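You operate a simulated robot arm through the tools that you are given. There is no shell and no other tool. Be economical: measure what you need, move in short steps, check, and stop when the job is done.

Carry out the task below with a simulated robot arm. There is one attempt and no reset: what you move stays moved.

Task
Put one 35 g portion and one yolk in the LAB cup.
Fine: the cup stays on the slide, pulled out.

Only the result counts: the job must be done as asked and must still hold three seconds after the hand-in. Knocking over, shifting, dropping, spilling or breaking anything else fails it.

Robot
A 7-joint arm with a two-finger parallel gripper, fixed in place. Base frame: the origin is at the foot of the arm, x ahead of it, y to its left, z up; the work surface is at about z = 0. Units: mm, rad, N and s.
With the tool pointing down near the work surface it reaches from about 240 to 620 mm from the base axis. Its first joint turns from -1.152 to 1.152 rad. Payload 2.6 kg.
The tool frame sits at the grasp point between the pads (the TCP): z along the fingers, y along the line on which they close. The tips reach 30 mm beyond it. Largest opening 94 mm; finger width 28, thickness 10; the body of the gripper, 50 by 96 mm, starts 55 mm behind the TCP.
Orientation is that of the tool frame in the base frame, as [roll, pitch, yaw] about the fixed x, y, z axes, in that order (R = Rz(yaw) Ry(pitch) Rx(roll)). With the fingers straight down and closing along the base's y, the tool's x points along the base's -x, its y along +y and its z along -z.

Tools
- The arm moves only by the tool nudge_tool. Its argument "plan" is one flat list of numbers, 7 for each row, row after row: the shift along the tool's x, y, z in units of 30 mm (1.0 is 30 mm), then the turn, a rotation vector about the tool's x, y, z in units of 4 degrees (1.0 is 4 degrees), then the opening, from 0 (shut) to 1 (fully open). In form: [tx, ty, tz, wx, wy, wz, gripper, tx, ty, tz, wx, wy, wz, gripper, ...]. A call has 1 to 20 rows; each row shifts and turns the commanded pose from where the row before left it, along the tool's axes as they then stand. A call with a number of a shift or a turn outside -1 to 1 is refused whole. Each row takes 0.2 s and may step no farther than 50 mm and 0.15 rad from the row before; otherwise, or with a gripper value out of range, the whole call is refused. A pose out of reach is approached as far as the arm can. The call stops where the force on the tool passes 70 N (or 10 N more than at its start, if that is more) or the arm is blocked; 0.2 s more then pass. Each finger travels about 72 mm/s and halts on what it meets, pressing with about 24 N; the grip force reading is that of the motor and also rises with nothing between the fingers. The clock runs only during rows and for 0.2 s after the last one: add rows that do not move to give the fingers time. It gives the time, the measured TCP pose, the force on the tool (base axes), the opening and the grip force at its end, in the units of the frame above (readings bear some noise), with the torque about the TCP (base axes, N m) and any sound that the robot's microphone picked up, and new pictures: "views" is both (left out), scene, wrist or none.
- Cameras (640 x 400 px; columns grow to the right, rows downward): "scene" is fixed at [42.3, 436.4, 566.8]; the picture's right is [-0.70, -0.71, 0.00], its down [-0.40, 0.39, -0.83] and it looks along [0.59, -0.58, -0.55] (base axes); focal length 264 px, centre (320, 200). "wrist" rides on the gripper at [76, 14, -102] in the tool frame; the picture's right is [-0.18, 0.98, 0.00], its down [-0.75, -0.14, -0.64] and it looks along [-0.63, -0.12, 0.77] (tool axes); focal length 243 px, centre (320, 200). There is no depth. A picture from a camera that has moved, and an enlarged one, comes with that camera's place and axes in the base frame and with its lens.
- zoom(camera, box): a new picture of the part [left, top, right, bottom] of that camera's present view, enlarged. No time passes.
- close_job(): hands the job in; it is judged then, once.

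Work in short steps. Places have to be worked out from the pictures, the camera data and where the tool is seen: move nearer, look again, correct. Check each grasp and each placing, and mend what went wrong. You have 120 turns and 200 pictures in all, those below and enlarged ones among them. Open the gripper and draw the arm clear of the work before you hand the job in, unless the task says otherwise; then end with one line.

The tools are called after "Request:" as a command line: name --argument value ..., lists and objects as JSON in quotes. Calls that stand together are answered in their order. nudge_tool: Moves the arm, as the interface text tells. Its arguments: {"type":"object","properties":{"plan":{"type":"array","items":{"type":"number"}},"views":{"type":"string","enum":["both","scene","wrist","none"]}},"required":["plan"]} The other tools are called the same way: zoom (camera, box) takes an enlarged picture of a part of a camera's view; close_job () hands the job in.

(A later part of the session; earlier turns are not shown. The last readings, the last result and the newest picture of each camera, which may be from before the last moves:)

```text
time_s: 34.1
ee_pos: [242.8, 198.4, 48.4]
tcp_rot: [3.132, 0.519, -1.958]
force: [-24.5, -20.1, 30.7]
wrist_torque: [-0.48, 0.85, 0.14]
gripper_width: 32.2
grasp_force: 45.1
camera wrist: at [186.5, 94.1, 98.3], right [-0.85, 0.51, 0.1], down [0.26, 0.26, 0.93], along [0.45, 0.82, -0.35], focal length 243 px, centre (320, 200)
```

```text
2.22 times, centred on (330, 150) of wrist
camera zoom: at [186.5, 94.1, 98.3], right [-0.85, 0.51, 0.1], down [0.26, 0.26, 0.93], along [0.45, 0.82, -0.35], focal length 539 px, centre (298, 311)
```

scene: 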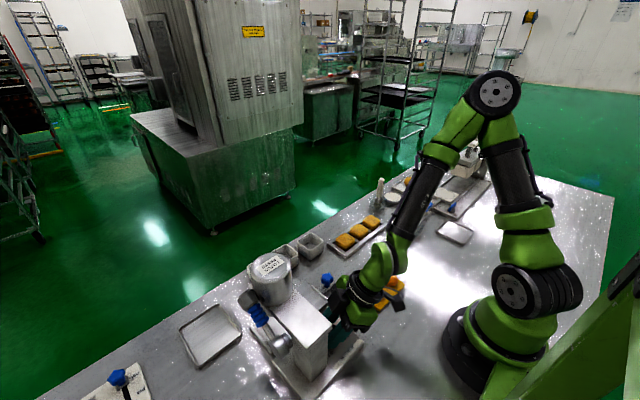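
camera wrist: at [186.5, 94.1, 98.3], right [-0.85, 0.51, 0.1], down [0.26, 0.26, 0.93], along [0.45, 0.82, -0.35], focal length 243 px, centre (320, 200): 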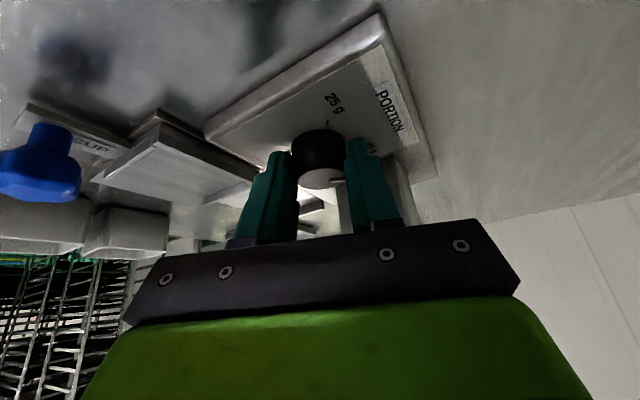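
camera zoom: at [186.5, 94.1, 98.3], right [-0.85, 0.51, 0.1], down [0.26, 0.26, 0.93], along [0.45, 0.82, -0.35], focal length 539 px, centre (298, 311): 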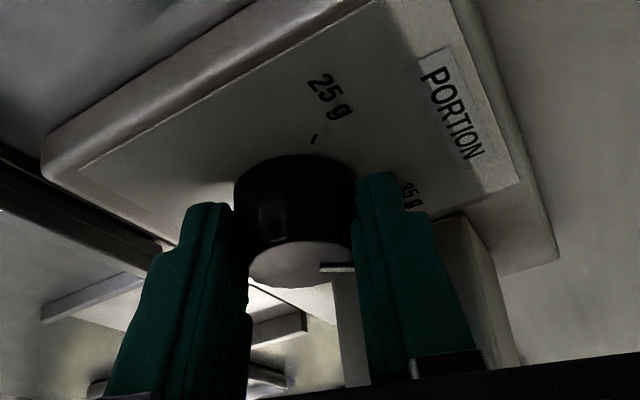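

Turned. I'll release, lift and check the pointer against the 35 g mark.

Request:
nudge_tool --plan '[0, 0, 0, 0, 0, 0, 0.6, 0, 0, 0, 0, 0, 0, 0.6, -0.33, 0, -0.57, 0, 0, 0, 0.6, -0.33, 0, -0.57, 0, 0, 0, 0.6, -0.33, 0, -0.57, 0, 0, 0, 0.6, -0.33, 0, -0.57, 0, 0, 0, 0.6, -0.33, 0, -0.57, 0, 0, 0, 0.6, 0, 0, 0, 0, 0.94, 0, 0.6, 0, 0, 0, 0, 0.94, 0, 0.6, 0, 0, 0, 0, 0.94, 0, 0.6, 0, 0, 0, 0, 0.94, 0, 0.6, 0, 0, 0, 0, 0, 0, 0.6]' --views "wrist"

Request:
zoom --camera "wrist" --box '[240, 0, 400, 120]'

```text
time_s: 36.7
ee_pos: [243.6, 197.3, 148.1]
tcp_rot: [3.14, 0.261, -1.955]
force: [-1.3, -0.4, -0.3]
wrist_torque: [-0.02, -0.01, -0.01]
gripper_width: 56.4
grasp_force: 0.0
out of reach, approached as far as the arm can: row 7
camera wrist: at [194.7, 109.4, 226.4], right [-0.84, 0.53, 0.05], down [0.34, 0.47, 0.81], along [0.41, 0.7, -0.58], focal length 243 px, centre (320, 200)
```

wrist: 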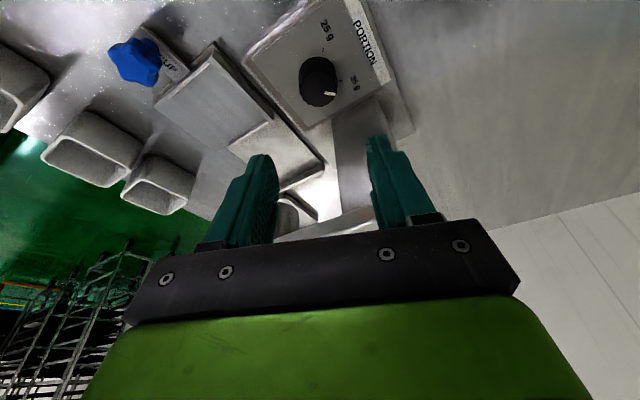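

```text
3.33 times, centred on (320, 60) of wrist
camera zoom: at [194.7, 109.4, 226.4], right [-0.84, 0.53, 0.05], down [0.34, 0.47, 0.81], along [0.41, 0.7, -0.58], focal length 809 px, centre (320, 667)
```

zoom: 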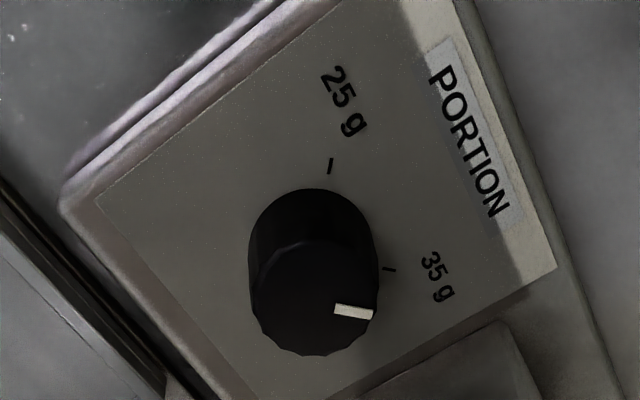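

The pointer is aligned with 35 g (about 43° against 45°). Now I'll lift, level the tool and return to yaw −90°.

Request:
nudge_tool --plan '[0, 0, -0.9, 0, 0, 0, 1, 0, 0, -0.9, 0, 0, 0, 1, 0, 0, -0.9, 0, 0, 0, 1, 0, 0, 0, 0, 0.935, 0, 1, 0, 0, 0, 0, 0.935, 0, 1, 0, 0, 0, 0, 0.935, 0, 1, 0, 0, 0, 0, 0.935, 0, 1, 0, 0, 0, 0, 0, -0.92, 1, 0, 0, 0, 0, 0, -0.92, 1, 0, 0, 0, 0, 0, -0.92, 1, 0, 0, 0, 0, 0, -0.92, 1, 0, 0, 0, 0, 0, -0.92, 1, 0, 0, 0, 0, 0, -0.92, 1, 0, 0, 0, 0, 0, 0, 1]' --views "none"

```text
time_s: 39.7
ee_pos: [238.6, 178.0, 226.0]
tcp_rot: [3.138, 0.002, -1.568]
force: [0.5, 0.0, 0.1]
wrist_torque: [-0.02, -0.03, 0.02]
gripper_width: 94.0
grasp_force: 0.0
```

Level again. I'll move over the LAB cup at (486, 140) and come down to z about 130.

Request:
nudge_tool --plan '[0.141, -0.915, 0, 0, 0, 0, 1, 0.141, -0.915, 0, 0, 0, 0, 1, 0.141, -0.915, 0, 0, 0, 0, 1, 0.141, -0.915, 0, 0, 0, 0, 1, 0.141, -0.915, 0, 0, 0, 0, 1, 0.141, -0.915, 0, 0, 0, 0, 1, 0.141, -0.915, 0, 0, 0, 0, 1, 0.141, -0.915, 0, 0, 0, 0, 1, 0.141, -0.915, 0, 0, 0, 0, 1, 0, 0, 0.8, 0, 0, 0, 1, 0, 0, 0.8, 0, 0, 0, 1, 0, 0, 0.8, 0, 0, 0, 1, 0, 0, 0.8, 0, 0, 0, 1, 0, 0, 0, 0, 0, 0, 1]'

Request:
zoom --camera "wrist" --box '[200, 40, 460, 240]'

Request:
zoom --camera "scene" --box '[240, 160, 360, 280]'

```text
time_s: 42.7
ee_pos: [484.6, 142.7, 128.3]
tcp_rot: [3.136, 0.002, -1.569]
force: [0.4, -0.2, 0.4]
wrist_torque: [0.03, -0.01, 0.0]
gripper_width: 94.1
grasp_force: 0.1
camera wrist: at [471.2, 65.8, 229.8], right [-0.98, 0.18, 0.0], down [0.14, 0.75, 0.64], along [0.11, 0.63, -0.77], focal length 243 px, centre (320, 200)
```

scene: 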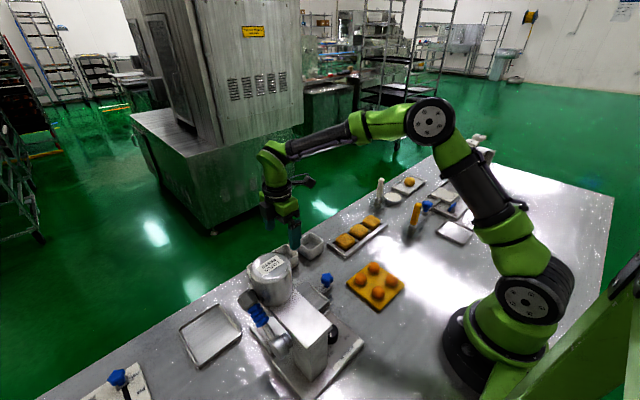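
wrist: 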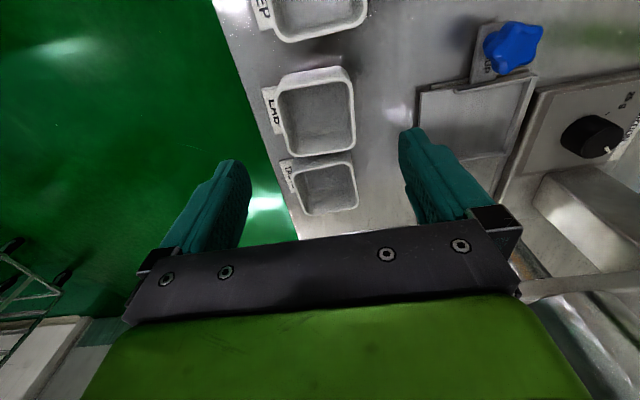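

```text
2.00 times, centred on (330, 140) of wrist
camera zoom: at [471.2, 65.8, 229.8], right [-0.98, 0.18, 0.0], down [0.14, 0.75, 0.64], along [0.11, 0.63, -0.77], focal length 485 px, centre (300, 320)
```

zoom: 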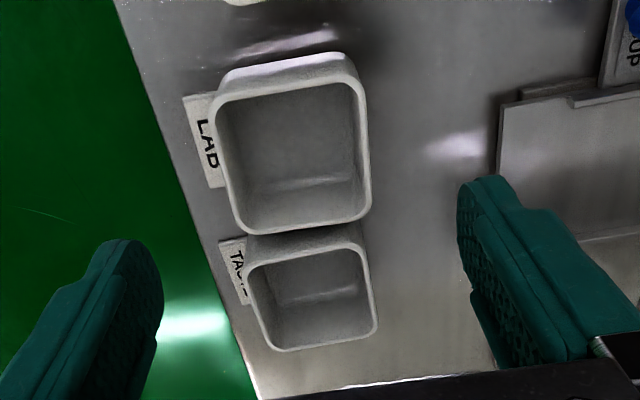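

```text
3.33 times, centred on (300, 220) of scene
camera zoom: at [42.3, 436.4, 566.8], right [-0.7, -0.71, 0.0], down [-0.4, 0.39, -0.83], along [0.59, -0.58, -0.55], focal length 879 px, centre (387, 133)
```

zoom: 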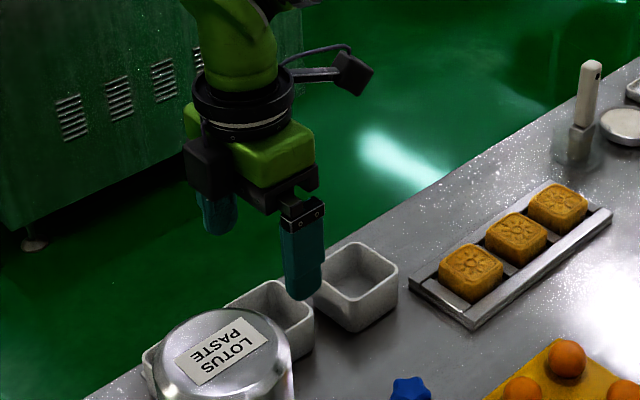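

The cup rim is centred at about (487, 144), 55 mm wide, rotated about −5°. I'll align and descend to TCP z about 42 with the fingers either side in x, without closing yet.

Request:
nudge_tool --plan '[-0.04, -0.08, 0, 0, 0, 0.6, 1, 0, 0, 0, 0, 0, 0.6, 1, 0, 0, 0.7, 0, 0, 0, 1, 0, 0, 0.7, 0, 0, 0, 1, 0, 0, 0.7, 0, 0, 0, 1, 0, 0, 0.5, 0, 0, 0, 1, 0, 0, 0.28, 0, 0, 0, 1, 0, 0, 0, 0, 0, 0, 1]'

Request:
zoom --camera "wrist" --box '[160, 40, 460, 240]'

Request:
zoom --camera "scene" --box '[250, 190, 350, 290]'

```text
time_s: 44.5
ee_pos: [488.3, 143.0, 41.6]
tcp_rot: [3.137, 0.002, -1.651]
force: [-1.0, 1.0, -0.2]
wrist_torque: [0.02, -0.01, -0.05]
gripper_width: 93.9
grasp_force: 0.0
camera wrist: at [468.0, 67.0, 143.1], right [-0.96, 0.26, 0.0], down [0.21, 0.74, 0.64], along [0.17, 0.62, -0.77], focal length 243 px, centre (320, 200)
```

scene: 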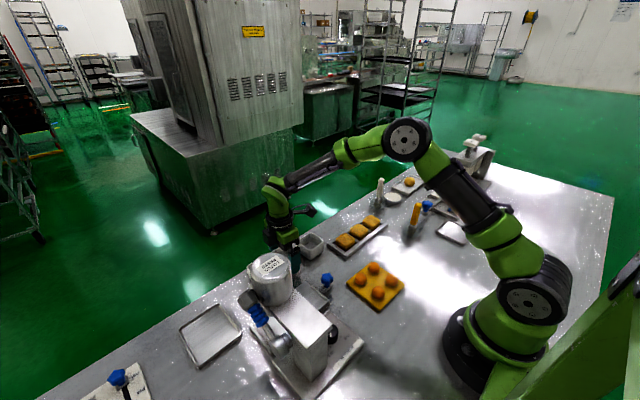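
wrist: 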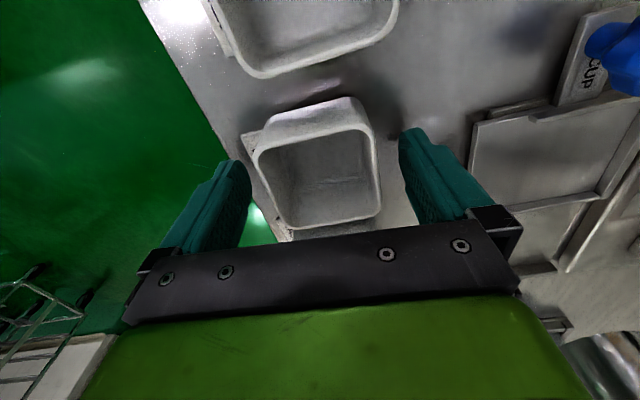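

```text
2.00 times, centred on (310, 140) of wrist
camera zoom: at [468.0, 67.0, 143.1], right [-0.96, 0.26, 0.0], down [0.21, 0.74, 0.64], along [0.17, 0.62, -0.77], focal length 485 px, centre (340, 320)
```

zoom: 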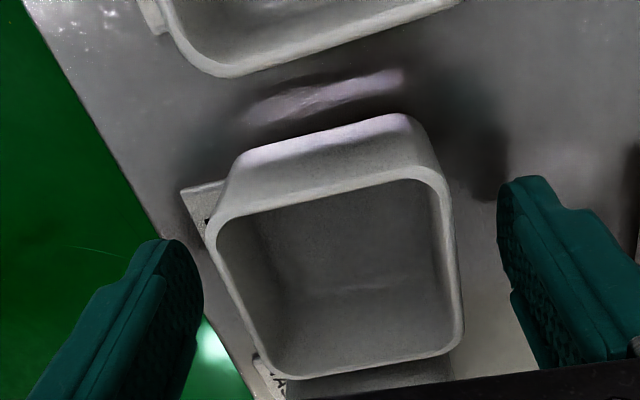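

```text
4.00 times, centred on (300, 240) of scene
camera zoom: at [42.3, 436.4, 566.8], right [-0.7, -0.71, 0.0], down [-0.4, 0.39, -0.83], along [0.59, -0.58, -0.55], focal length 1055 px, centre (400, 40)
```

zoom: 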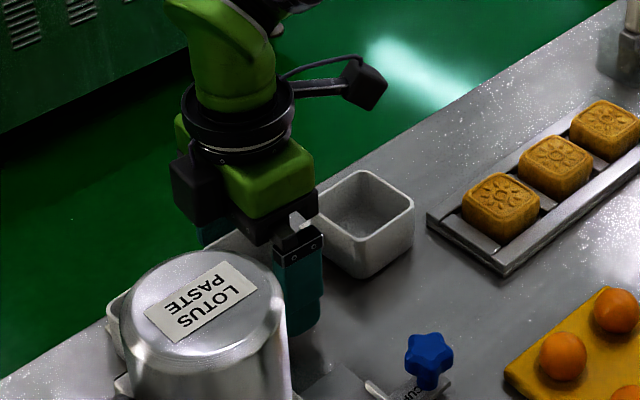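

The fingers straddle the cup and the label lies flat. I'll close, then lift 20 mm and check.

Request:
nudge_tool --plan '[0, 0, 0, 0, 0, 0, 0.48, 0, 0, 0, 0, 0, 0, 0.48, 0, 0, 0, 0, 0, 0, 0.48, 0, 0, 0, 0, 0, 0, 0.48, 0, 0, -0.3, 0, 0, 0, 0.48, 0, 0, -0.4, 0, 0, 0, 0.48, 0, 0, 0, 0, 0, 0, 0.48]'

Request:
zoom --camera "wrist" --box '[160, 40, 460, 240]'

```text
time_s: 46.1
ee_pos: [488.7, 143.7, 63.1]
tcp_rot: [3.138, 0.001, -1.654]
force: [-0.6, -0.1, 1.0]
wrist_torque: [-0.04, 0.05, 0.0]
gripper_width: 59.1
grasp_force: 24.2
camera wrist: at [468.3, 67.4, 164.9], right [-0.96, 0.26, 0.0], down [0.2, 0.74, 0.64], along [0.17, 0.62, -0.77], focal length 243 px, centre (320, 200)
```

scene: 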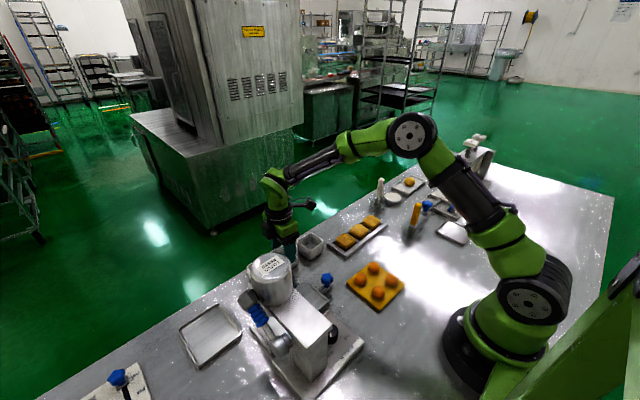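
wrist: 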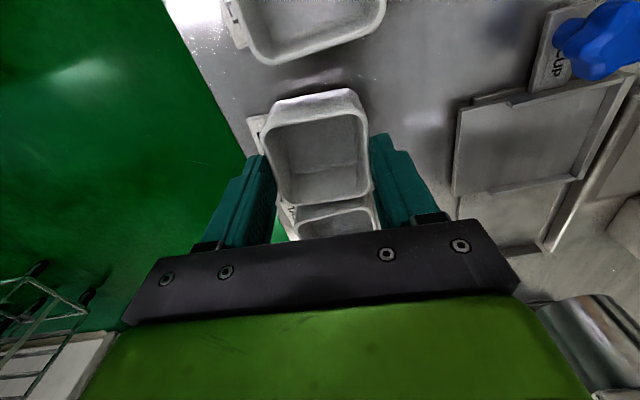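

```text
2.00 times, centred on (310, 140) of wrist
camera zoom: at [468.3, 67.4, 164.9], right [-0.96, 0.26, 0.0], down [0.2, 0.74, 0.64], along [0.17, 0.62, -0.77], focal length 485 px, centre (340, 320)
```

zoom: 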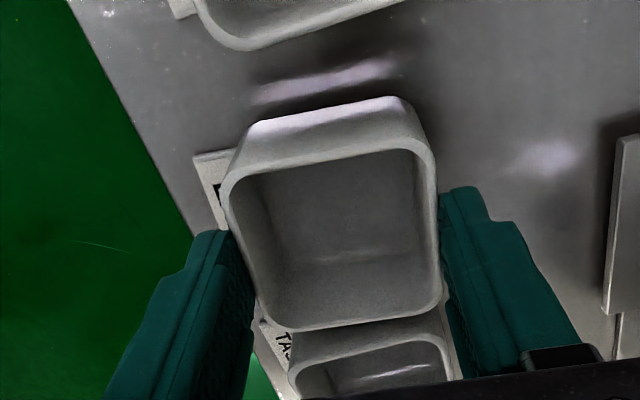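

The cup may not have lifted, because its rim still looks to be at z about 38. I'll check from the scene.

Request:
zoom --camera "scene" --box '[250, 200, 340, 280]'

```text
5.00 times, centred on (295, 240) of scene
camera zoom: at [42.3, 436.4, 566.8], right [-0.7, -0.71, 0.0], down [-0.4, 0.39, -0.83], along [0.59, -0.58, -0.55], focal length 1319 px, centre (445, 0)
```

zoom: 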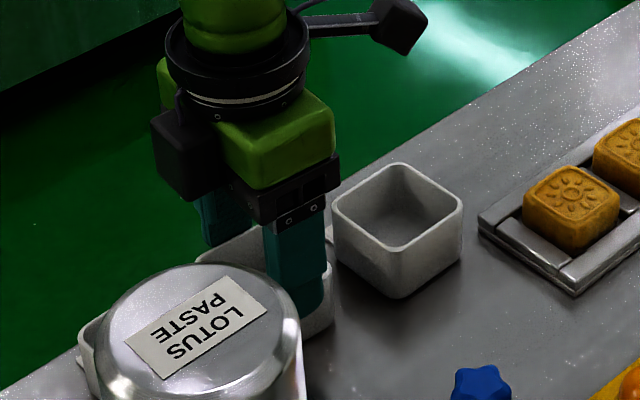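

The cup stayed on the table and the fingers slid up. I'll open slightly, go back down, regrip with a tighter command and read the width before lifting.

Request:
nudge_tool --plan '[0, 0, 0, 0, 0, 0, 0.85, 0, 0, 0, 0, 0, 0, 0.85, 0, 0, 0.35, 0, 0, 0, 0.85, 0, 0, 0.35, 0, 0, 0, 0.85, 0, 0, 0, 0, 0, 0, 0.85]' --views "wrist"

Request:
nudge_tool --plan '[0, 0, 0, 0, 0, 0, 0.3, 0, 0, 0, 0, 0, 0, 0.3, 0, 0, 0, 0, 0, 0, 0.3, 0, 0, 0, 0, 0, 0, 0.3, 0, 0, 0, 0, 0, 0, 0.3]' --views "wrist"

```text
time_s: 47.3
ee_pos: [487.0, 141.6, 41.1]
tcp_rot: [3.137, 0.0, -1.653]
force: [0.4, -1.1, -0.1]
wrist_torque: [0.01, -0.03, 0.04]
gripper_width: 80.0
grasp_force: 0.0
camera wrist: at [467.6, 66.0, 143.5], right [-0.96, 0.26, 0.0], down [0.21, 0.74, 0.64], along [0.17, 0.62, -0.77], focal length 243 px, centre (320, 200)
```

wrist: 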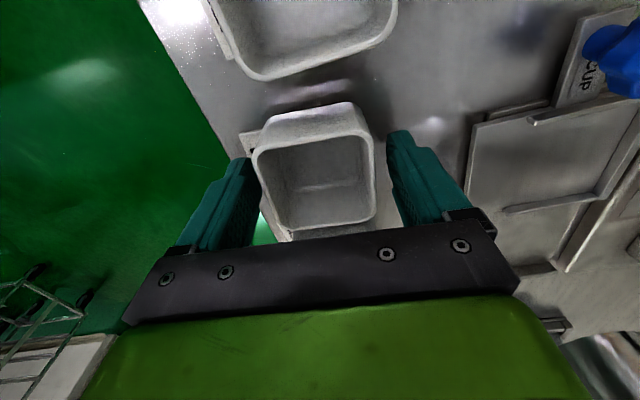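

```text
time_s: 48.5
ee_pos: [488.2, 141.9, 42.8]
tcp_rot: [3.138, 0.0, -1.653]
force: [-0.6, 0.5, -0.3]
wrist_torque: [0.01, 0.02, 0.0]
gripper_width: 63.6
grasp_force: 24.3
camera wrist: at [467.7, 66.0, 143.7], right [-0.96, 0.26, 0.0], down [0.2, 0.74, 0.64], along [0.17, 0.62, -0.77], focal length 243 px, centre (320, 200)
```

wrist: 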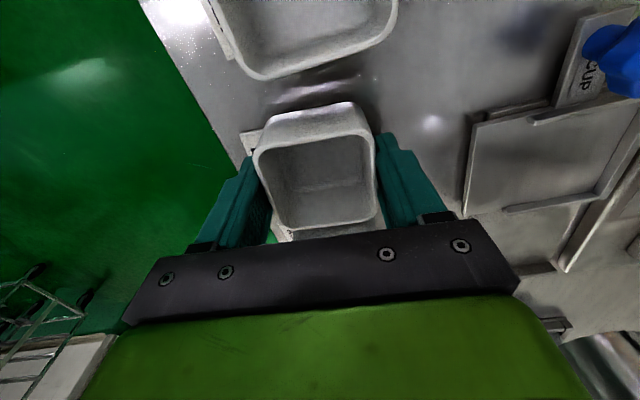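

At the base the cup is 63.6 mm wide against 59 mm at the rim. The walls narrow upward, so an outside grip slips off. I'll pinch the +x wall instead, one finger inside, starting by rising and shifting over that wall.

Request:
nudge_tool --plan '[0, 0, 0, 0, 0, 0, 0.85, 0, 0, 0, 0, 0, 0, 0.85, 0, 0, -0.8, 0, 0, 0, 0.85, 0, 0, -0.8, 0, 0, 0, 0.85, 0, -0.45, 0, 0, 0, 0, 0.34, 0, -0.45, 0, 0, 0, 0, 0.34, 0, 0, 0, 0, 0, 0, 0.34, 0, 0, 0, 0, 0, 0, 0.34]' --views "wrist"

Request:
zoom --camera "wrist" --box '[220, 60, 460, 240]'

```text
time_s: 50.3
ee_pos: [514.9, 140.3, 89.5]
tcp_rot: [3.139, -0.001, -1.654]
force: [-0.6, -0.4, 0.5]
wrist_torque: [0.04, -0.05, -0.03]
gripper_width: 31.9
grasp_force: 0.0
camera wrist: at [495.3, 64.2, 191.4], right [-0.96, 0.26, 0.0], down [0.2, 0.74, 0.64], along [0.17, 0.62, -0.77], focal length 243 px, centre (320, 200)
```

wrist: 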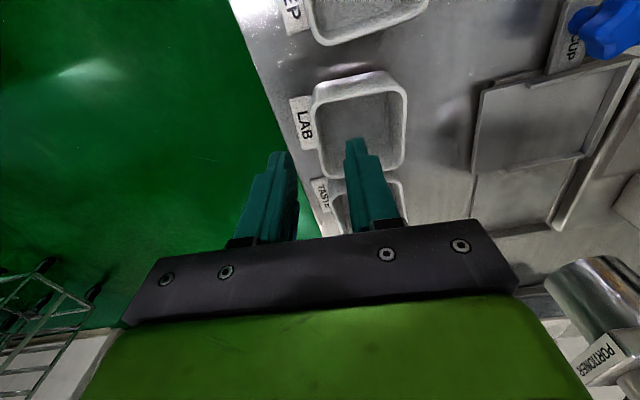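

```text
2.22 times, centred on (340, 150) of wrist
camera zoom: at [495.3, 64.2, 191.4], right [-0.96, 0.26, 0.0], down [0.2, 0.74, 0.64], along [0.17, 0.62, -0.77], focal length 539 px, centre (276, 311)
```

zoom: 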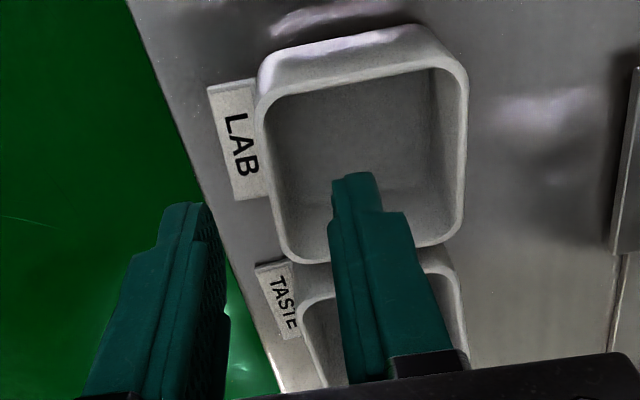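

The wall is centred between the fingers. I'll descend to z about 42 and close.

Request:
nudge_tool --plan '[0, 0, 0.5, 0, 0, 0, 0.34, 0, 0, 0.5, 0, 0, 0, 0.34, 0, 0, 0.55, 0, 0, 0, 0.34, 0, 0, 0, 0, 0, 0, 0.34, 0, 0, 0, 0, 0, 0, 0, 0, 0, 0, 0, 0, 0, 0, 0, 0, 0, 0, 0, 0, 0, 0, 0, 0, 0, 0, 0, 0]' --views "wrist"

```text
time_s: 52.1
ee_pos: [513.0, 141.2, 43.8]
tcp_rot: [3.138, 0.0, -1.653]
force: [-0.5, 0.2, -0.6]
wrist_torque: [0.0, -0.04, 0.0]
gripper_width: 6.8
grasp_force: 24.8
camera wrist: at [493.9, 65.3, 144.8], right [-0.96, 0.26, 0.0], down [0.2, 0.74, 0.64], along [0.17, 0.62, -0.77], focal length 243 px, centre (320, 200)
```

wrist: 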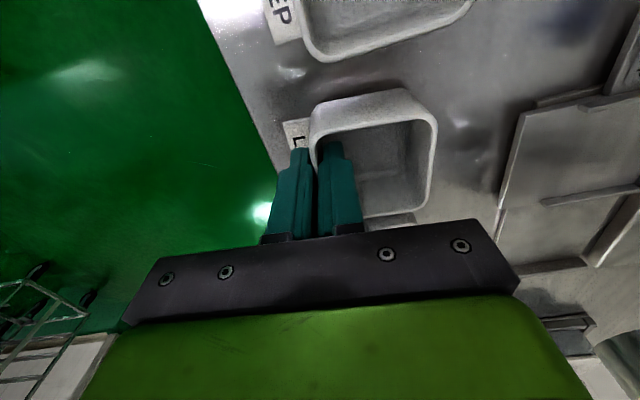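

Pinched at 6.8 mm. I'll lift 30 mm and check.

Request:
nudge_tool --plan '[0, 0, -0.3, 0, 0, 0, 0, 0, 0, -0.35, 0, 0, 0, 0, 0, 0, -0.35, 0, 0, 0, 0, 0, 0, 0, 0, 0, 0, 0]'

Request:
zoom --camera "scene" --box '[250, 200, 340, 280]'

```text
time_s: 53.1
ee_pos: [514.0, 140.4, 74.6]
tcp_rot: [3.138, -0.002, -1.652]
force: [0.7, -0.4, 0.1]
wrist_torque: [0.02, 0.01, 0.02]
gripper_width: 6.6
grasp_force: 24.0
camera wrist: at [494.0, 65.2, 175.6], right [-0.96, 0.26, 0.0], down [0.2, 0.74, 0.64], along [0.17, 0.62, -0.77], focal length 243 px, centre (320, 200)
```

scene: 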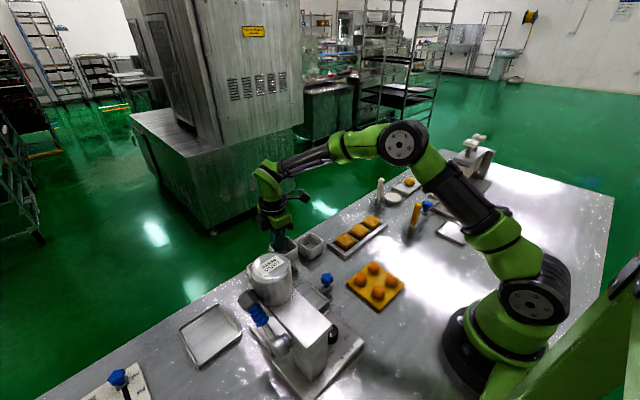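
wrist: 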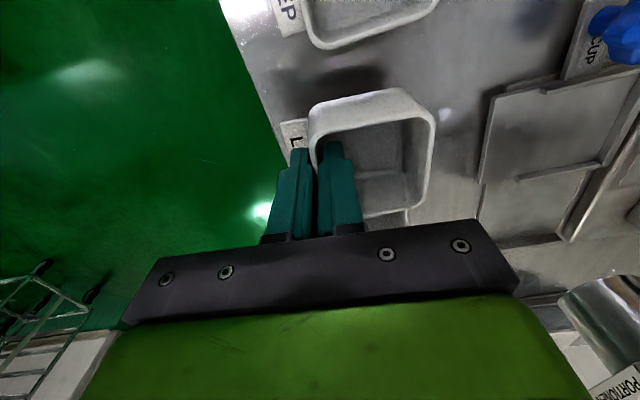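

```text
5.00 times, centred on (295, 240) of scene
camera zoom: at [42.3, 436.4, 566.8], right [-0.7, -0.71, 0.0], down [-0.4, 0.39, -0.83], along [0.59, -0.58, -0.55], focal length 1319 px, centre (445, 0)
```

zoom: 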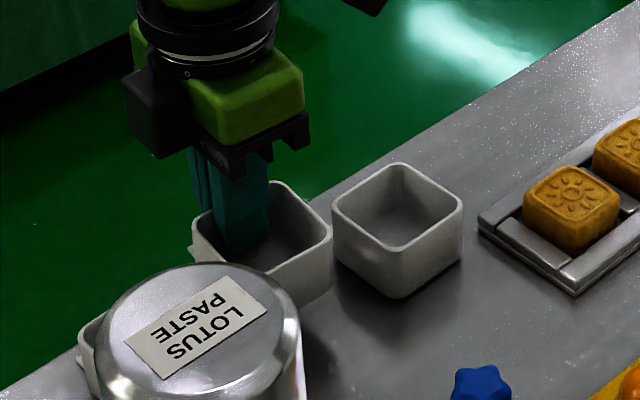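

The cup is lifted, and its label is attached to it. The slide tray spans x 306–394 and y 145–221, with lips on its −y, +y and −x sides. I'll carry the cup above it, squared to the axes, and look.

Request:
nudge_tool --plan '[0, 0, -0.6, 0, 0, 0, 0, 0, 0, -0.6, 0, 0, 0, 0, 0, 0, -0.6, 0, 0, -0.6, 0, 0, 0, 0, 0, 0, -0.6, 0, -0.23, 0.79, 0, 0, 0, 0, 0, -0.23, 0.79, 0, 0, 0, 0, 0, -0.23, 0.79, 0, 0, 0, 0, 0, -0.23, 0.79, 0, 0, 0, 0, 0, -0.23, 0.79, 0, 0, 0, 0, 0, -0.23, 0.79, 0, 0, 0, 0, 0, 0, 0, 0, 0, 0, 0, 0]'

Request:
zoom --camera "wrist" --box '[220, 20, 480, 240]'

Request:
zoom --camera "scene" --box '[250, 220, 370, 340]'

```text
time_s: 55.5
ee_pos: [372.8, 182.8, 128.7]
tcp_rot: [3.138, 0.001, -1.57]
force: [-0.1, -0.2, 0.3]
wrist_torque: [-0.01, 0.0, 0.02]
gripper_width: 6.6
grasp_force: 24.1
camera wrist: at [359.1, 105.1, 230.4], right [-0.98, 0.18, 0.0], down [0.14, 0.75, 0.64], along [0.11, 0.63, -0.77], focal length 243 px, centre (320, 200)
```

scene: 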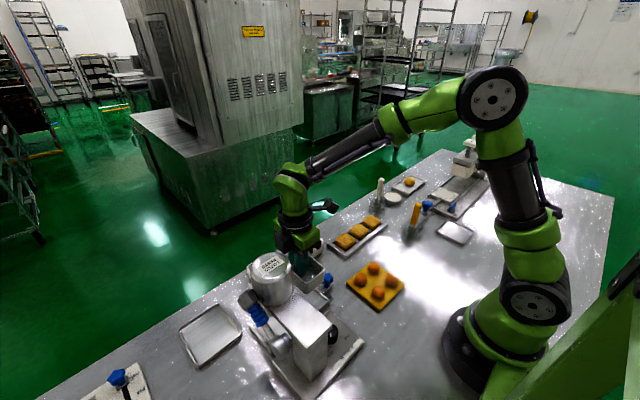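
wrist: 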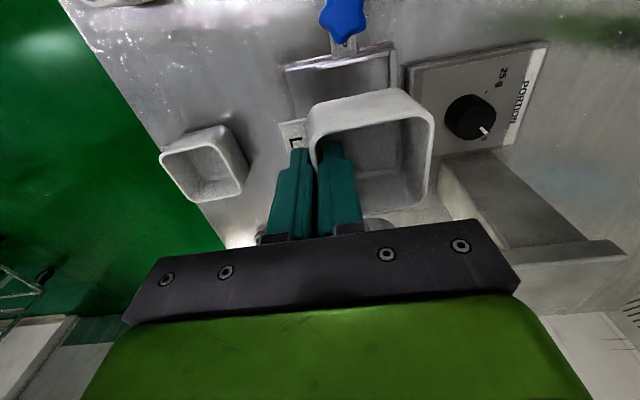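

```text
1.82 times, centred on (350, 130) of wrist
camera zoom: at [359.1, 105.1, 230.4], right [-0.98, 0.18, 0.0], down [0.14, 0.75, 0.64], along [0.11, 0.63, -0.77], focal length 441 px, centre (266, 327)
```

zoom: 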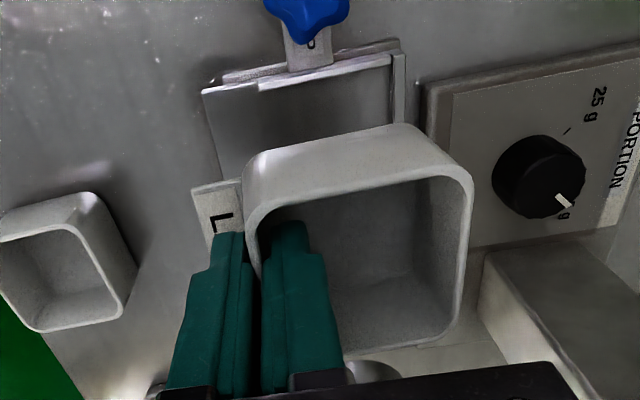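

```text
3.33 times, centred on (310, 280) of scene
camera zoom: at [42.3, 436.4, 566.8], right [-0.7, -0.71, 0.0], down [-0.4, 0.39, -0.83], along [0.59, -0.58, -0.55], focal length 879 px, centre (353, -67)
```

zoom: 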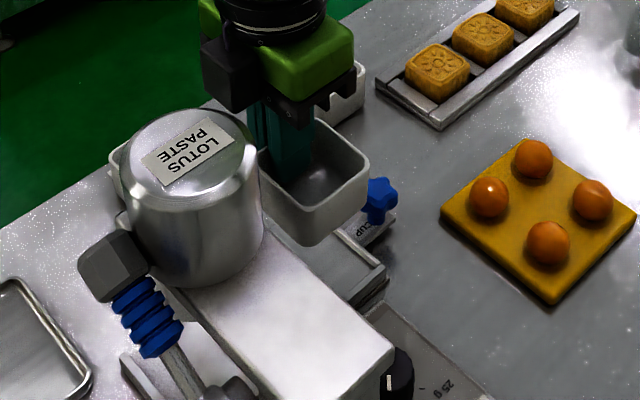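

The cup is roughly centred at (345, 183.5) over the tray. I'll shift +2 mm in x and descend to just above the floor.

Request:
nudge_tool --plan '[0, -0.06, 0.7, 0, 0, 0, 0, 0, 0, 0.7, 0, 0, 0, 0, 0, 0, 0.5, 0, 0, 0, 0, 0, 0, 0.25, 0, 0, 0, 0, 0, 0, 0, 0, 0, 0, 0]'

Request:
zoom --camera "wrist" --box '[240, 40, 480, 240]'

Request:
zoom --camera "scene" --box '[270, 240, 350, 320]'

```text
time_s: 56.7
ee_pos: [373.4, 181.4, 64.6]
tcp_rot: [3.139, 0.003, -1.568]
force: [0.3, 0.7, 0.0]
wrist_torque: [0.0, -0.03, 0.03]
gripper_width: 6.6
grasp_force: 24.7
camera wrist: at [360.6, 104.4, 164.9], right [-0.98, 0.18, 0.0], down [0.14, 0.75, 0.64], along [0.11, 0.63, -0.77], focal length 243 px, centre (320, 200)
```

scene: 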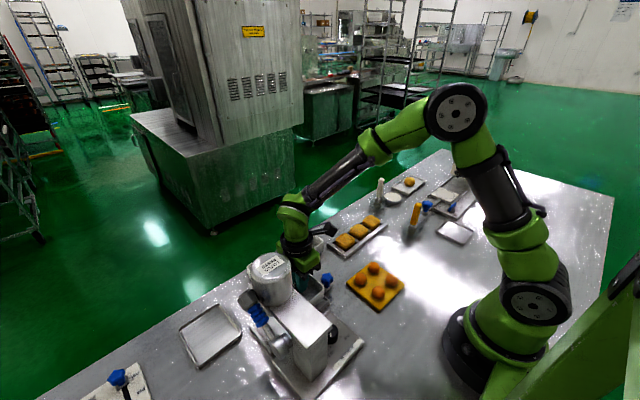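
wrist: 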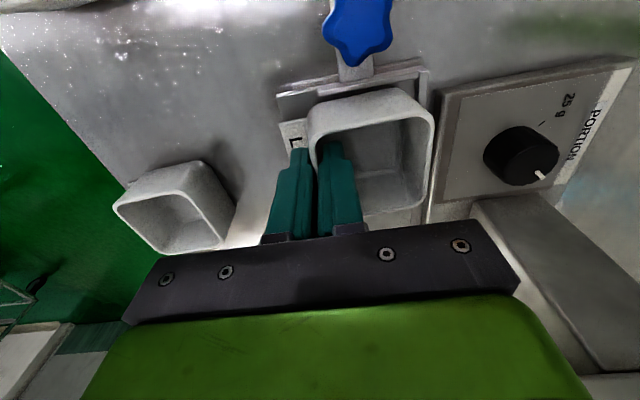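

```text
2.00 times, centred on (360, 140) of wrist
camera zoom: at [360.6, 104.4, 164.9], right [-0.98, 0.18, 0.0], down [0.14, 0.75, 0.64], along [0.11, 0.63, -0.77], focal length 485 px, centre (240, 320)
```

zoom: 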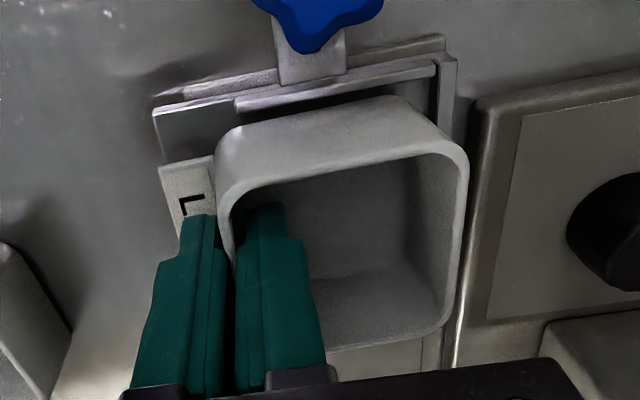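

```text
5.00 times, centred on (310, 280) of scene
camera zoom: at [42.3, 436.4, 566.8], right [-0.7, -0.71, 0.0], down [-0.4, 0.39, -0.83], along [0.59, -0.58, -0.55], focal length 1319 px, centre (370, -200)
```

zoom: 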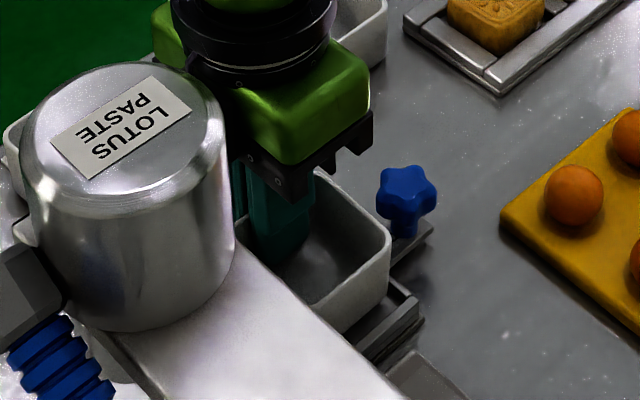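

There is about 1 mm clearance to the −x lip. I'll shift +3 mm in x and lower gently.

Request:
nudge_tool --plan '[0, -0.1, 0, 0, 0, 0, 0, 0, 0, 0.15, 0, 0, 0, 0, 0, 0, 0.1, 0, 0, 0, 0, 0, 0, 0, 0, 0, 0, 0]' --views "wrist"

Request:
zoom --camera "wrist" --box '[240, 40, 480, 240]'

```text
time_s: 57.7
ee_pos: [375.7, 182.9, 56.1]
tcp_rot: [3.137, 0.003, -1.569]
force: [0.4, 0.3, -0.3]
wrist_torque: [0.01, -0.02, -0.02]
gripper_width: 6.5
grasp_force: 23.8
camera wrist: at [363.0, 104.6, 158.1], right [-0.98, 0.18, 0.0], down [0.14, 0.75, 0.64], along [0.11, 0.63, -0.77], focal length 243 px, centre (320, 200)
```

wrist: 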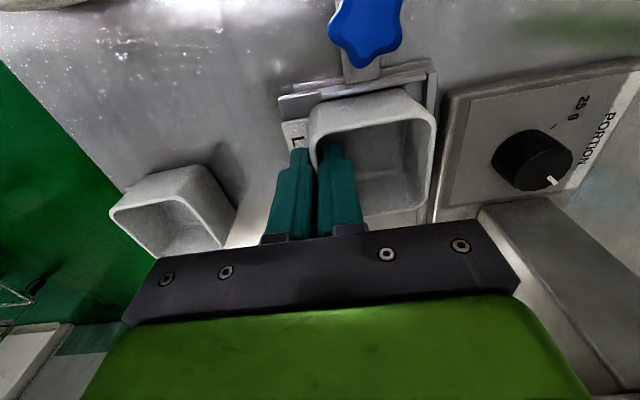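

```text
2.00 times, centred on (360, 140) of wrist
camera zoom: at [363.0, 104.6, 158.1], right [-0.98, 0.18, 0.0], down [0.14, 0.75, 0.64], along [0.11, 0.63, -0.77], focal length 485 px, centre (240, 320)
```

zoom: 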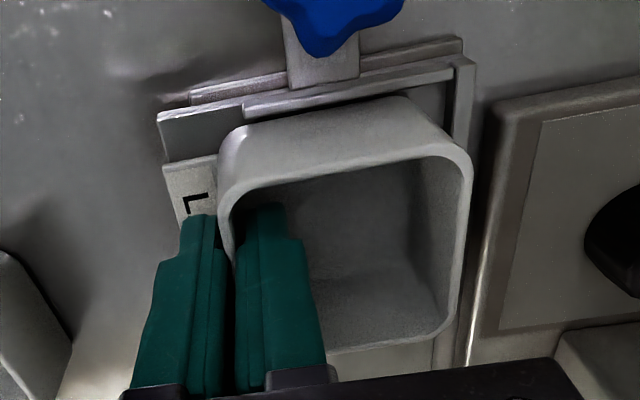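

No contact yet. I'll lower in 2 mm steps.

Request:
nudge_tool --plan '[0, 0, 0.07, 0, 0, 0, 0, 0, 0, 0.06, 0, 0, 0, 0, 0, 0, 0, 0, 0, 0, 0]' --views "none"

Request:
nudge_tool --plan '[0, 0, 0.07, 0, 0, 0, 0, 0, 0, 0, 0, 0, 0, 0]' --views "wrist"

```text
time_s: 58.5
ee_pos: [375.3, 182.1, 52.6]
tcp_rot: [3.141, 0.004, -1.57]
force: [-5.5, -1.0, 23.0]
wrist_torque: [0.05, 0.0, -0.03]
gripper_width: 6.7
grasp_force: 23.6
```

```text
time_s: 59.1
ee_pos: [375.8, 183.2, 50.7]
tcp_rot: [3.139, 0.003, -1.568]
force: [-4.3, 0.1, 21.0]
wrist_torque: [0.01, 0.02, -0.02]
gripper_width: 6.7
grasp_force: 24.4
camera wrist: at [363.1, 105.4, 152.1], right [-0.98, 0.18, 0.0], down [0.14, 0.75, 0.64], along [0.11, 0.63, -0.77], focal length 243 px, centre (320, 200)
```

wrist: 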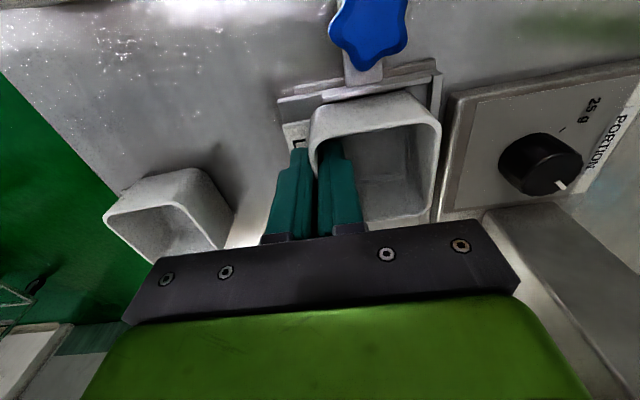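

Contact at z about 53, so the cup is on the slide floor. I'll open gently and lift away.

Request:
nudge_tool --plan '[0, 0, -0.06, 0, 0, 0, 0.1, 0, 0, 0, 0, 0, 0, 0.26, 0, 0, 0, 0, 0, 0, 0.26, 0, 0, -0.4, 0, 0, 0, 0.26, 0, 0, -0.8, 0, 0, 0, 0.26, 0, 0, -0.8, 0, 0, 0, 0.3, 0.4, 0, -0.8, 0, 0, 0, 0.3, 0.4, 0, 0, 0, 0, 0, 0.3]'

Request:
zoom --camera "wrist" --box '[220, 0, 480, 200]'

Request:
zoom --camera "scene" --box '[230, 230, 370, 370]'

```text
time_s: 60.9
ee_pos: [377.0, 159.3, 137.9]
tcp_rot: [3.137, 0.002, -1.57]
force: [0.0, 0.1, 0.3]
wrist_torque: [-0.02, 0.04, -0.01]
gripper_width: 28.4
grasp_force: 0.2
camera wrist: at [363.7, 81.4, 238.4], right [-0.98, 0.18, 0.0], down [0.14, 0.75, 0.64], along [0.11, 0.63, -0.77], focal length 243 px, centre (320, 200)
```

scene: 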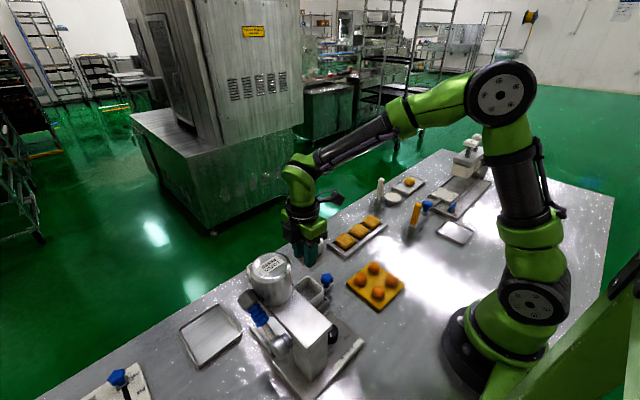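
wrist: 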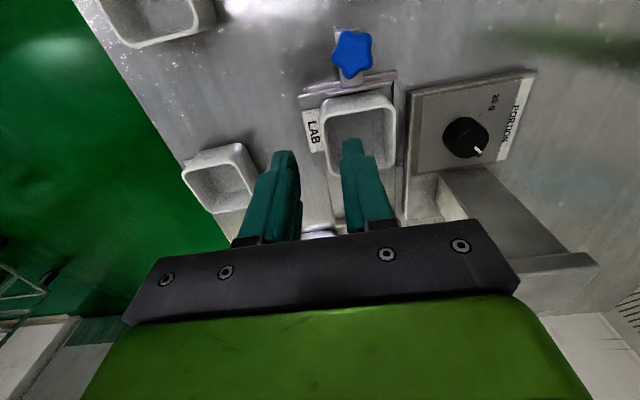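

```text
2.00 times, centred on (350, 100) of wrist
camera zoom: at [363.7, 81.4, 238.4], right [-0.98, 0.18, 0.0], down [0.14, 0.75, 0.64], along [0.11, 0.63, -0.77], focal length 485 px, centre (260, 400)
```

zoom: 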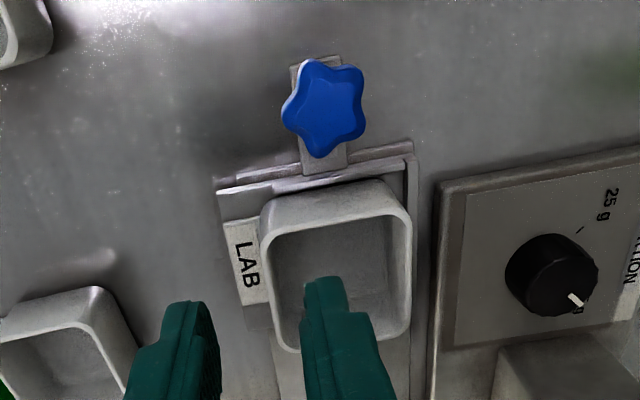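

```text
2.86 times, centred on (300, 300) of scene
camera zoom: at [42.3, 436.4, 566.8], right [-0.7, -0.71, 0.0], down [-0.4, 0.39, -0.83], along [0.59, -0.58, -0.55], focal length 754 px, centre (377, -86)
```

zoom: 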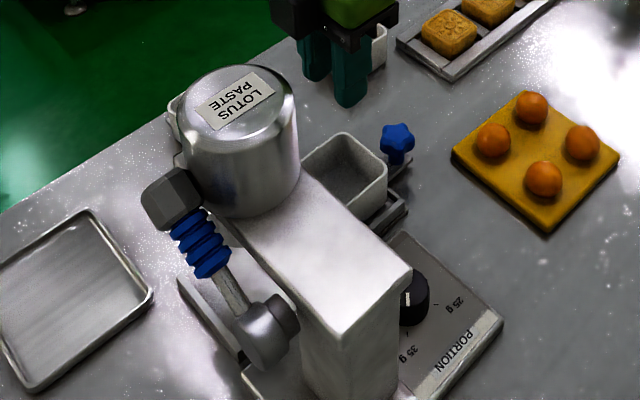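

The cup is well seated. Next I'll push the slide in by its blue knob at about (345, 117, 40), using the 30° tilt to clear the hopper.

Request:
nudge_tool --plan '[0.8, 0.35, 0, 0, 0, 0, 0.5, 0.7, 0.35, 0, 0, 0, 0, 0.5, 0.47, 0.37, 0, 0, -0.94, 0, 0.5, 0, 0, 0, 0, -0.94, 0, 0.5, 0, 0, 0, 0, -0.94, 0, 0.5, 0, 0, 0, 0, -0.94, 0, 0.5, 0, 0, 0, 0, -0.94, 0, 0.5, 0, 0, 0, 0, -0.94, 0, 0.5, 0, 0, 0, 0, -0.94, 0, 0.5, 0, 0, 0, 0, -0.94, 0, 0.5, 0, 0, 0, 0, 0, 0, 0.5]'

Request:
zoom --camera "wrist" --box '[220, 40, 460, 240]'

Request:
zoom --camera "scene" --box '[250, 220, 390, 360]'

```text
time_s: 63.3
ee_pos: [345.7, 98.7, 136.1]
tcp_rot: [3.135, 0.526, -1.57]
force: [-0.1, -0.1, -0.2]
wrist_torque: [0.03, 0.0, 0.01]
gripper_width: 47.1
grasp_force: 0.2
camera wrist: at [331.3, -19.3, 185.0], right [-0.98, 0.16, 0.1], down [0.14, 0.33, 0.93], along [0.11, 0.93, -0.35], focal length 243 px, centre (320, 200)
```

scene: 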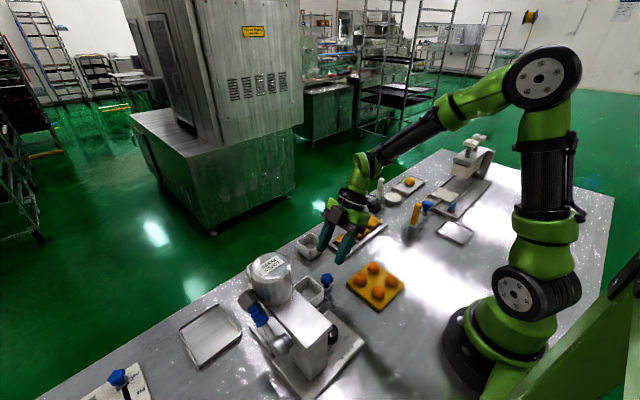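
wrist: 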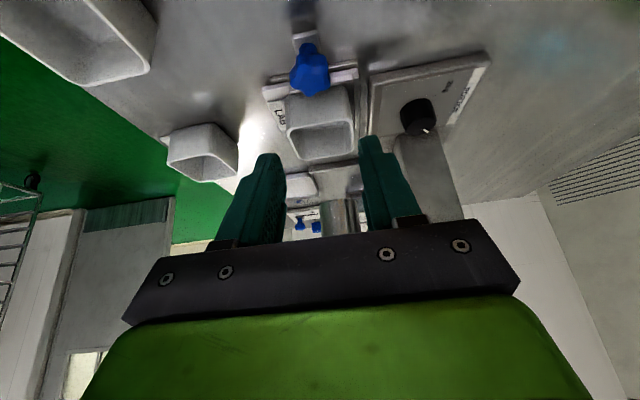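

```text
2.00 times, centred on (340, 140) of wrist
camera zoom: at [331.3, -19.3, 185.0], right [-0.98, 0.16, 0.1], down [0.14, 0.33, 0.93], along [0.11, 0.93, -0.35], focal length 485 px, centre (280, 320)
```

zoom: 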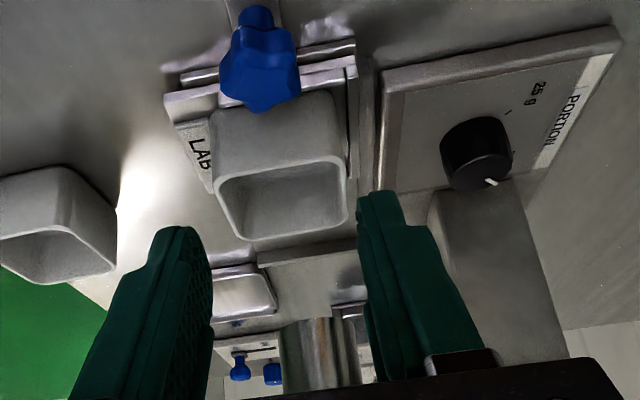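

```text
2.86 times, centred on (320, 290) of scene
camera zoom: at [42.3, 436.4, 566.8], right [-0.7, -0.71, 0.0], down [-0.4, 0.39, -0.83], along [0.59, -0.58, -0.55], focal length 754 px, centre (320, -57)
```

zoom: 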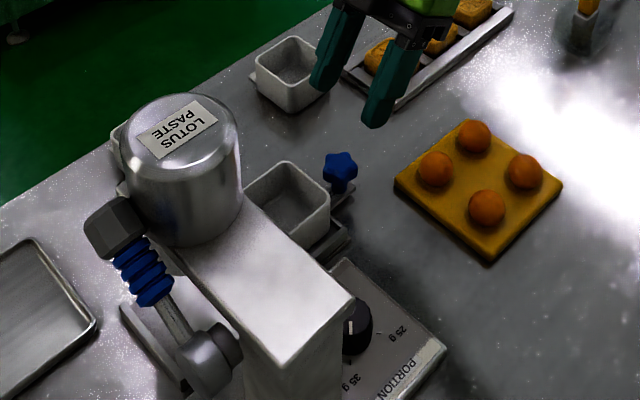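

The knob is at (347, 117, 40). I'll lower the fingers around it and close.

Request:
nudge_tool --plan '[0.273, -0.01, 0.612, 0, 0, 0, 0.5, 0.273, -0.01, 0.612, 0, 0, 0, 0.5, 0.273, -0.01, 0.612, 0, 0, 0, 0.5, 0.273, -0.01, 0.612, 0, 0, 0, 0.5, 0, 0, 0, 0, 0, 0, 0.5, 0, 0, 0, 0, 0, 0, 0.1, 0, 0, 0, 0, 0, 0, 0.1, 0, 0, 0, 0, 0, 0, 0.1]'

Request:
zoom --camera "wrist" --box '[220, 40, 460, 240]'

Request:
zoom --camera "scene" --box '[250, 220, 390, 360]'

```text
time_s: 65.1
ee_pos: [344.7, 107.2, 54.5]
tcp_rot: [3.136, 0.526, -1.571]
force: [-1.6, 0.0, -4.8]
wrist_torque: [0.42, -0.2, 0.04]
gripper_width: 28.1
grasp_force: 45.0
camera wrist: at [331.8, -10.2, 105.2], right [-0.98, 0.16, 0.1], down [0.14, 0.33, 0.93], along [0.11, 0.93, -0.35], focal length 243 px, centre (320, 200)
```

scene: 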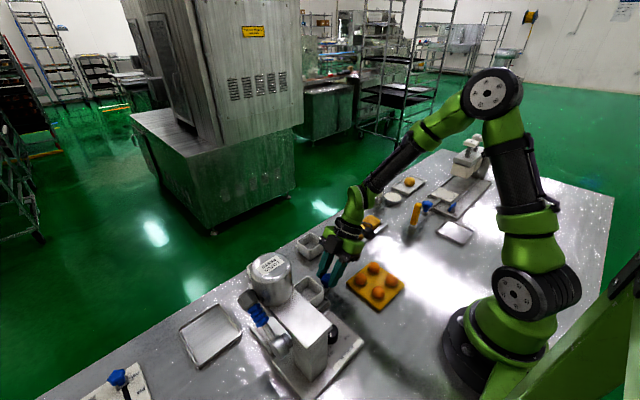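
wrist: 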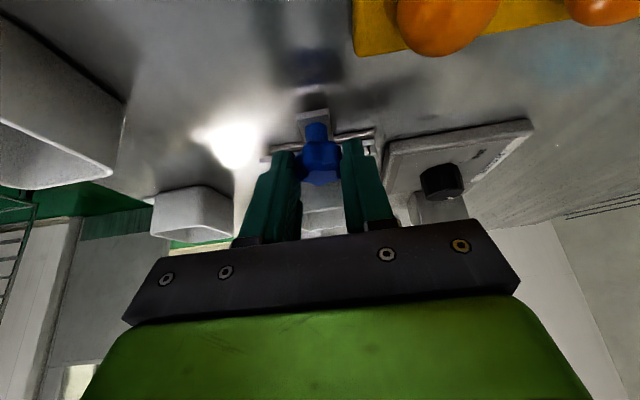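

```text
2.00 times, centred on (340, 140) of wrist
camera zoom: at [331.8, -10.2, 105.2], right [-0.98, 0.16, 0.1], down [0.14, 0.33, 0.93], along [0.11, 0.93, -0.35], focal length 485 px, centre (280, 320)
```

zoom: 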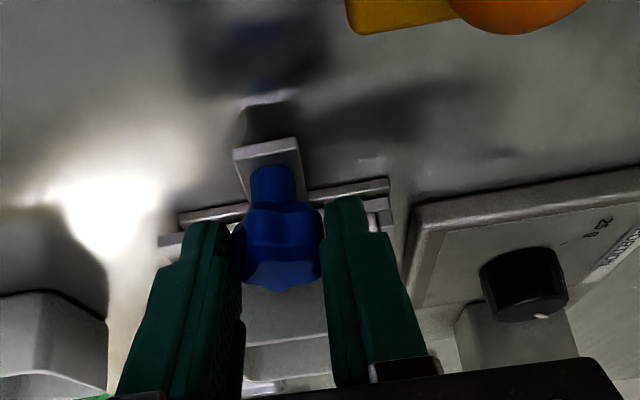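

```text
2.86 times, centred on (320, 290) of scene
camera zoom: at [42.3, 436.4, 566.8], right [-0.7, -0.71, 0.0], down [-0.4, 0.39, -0.83], along [0.59, -0.58, -0.55], focal length 754 px, centre (320, -57)
```

zoom: 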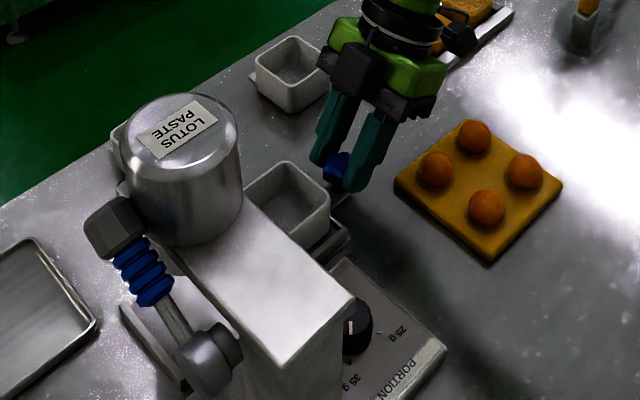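

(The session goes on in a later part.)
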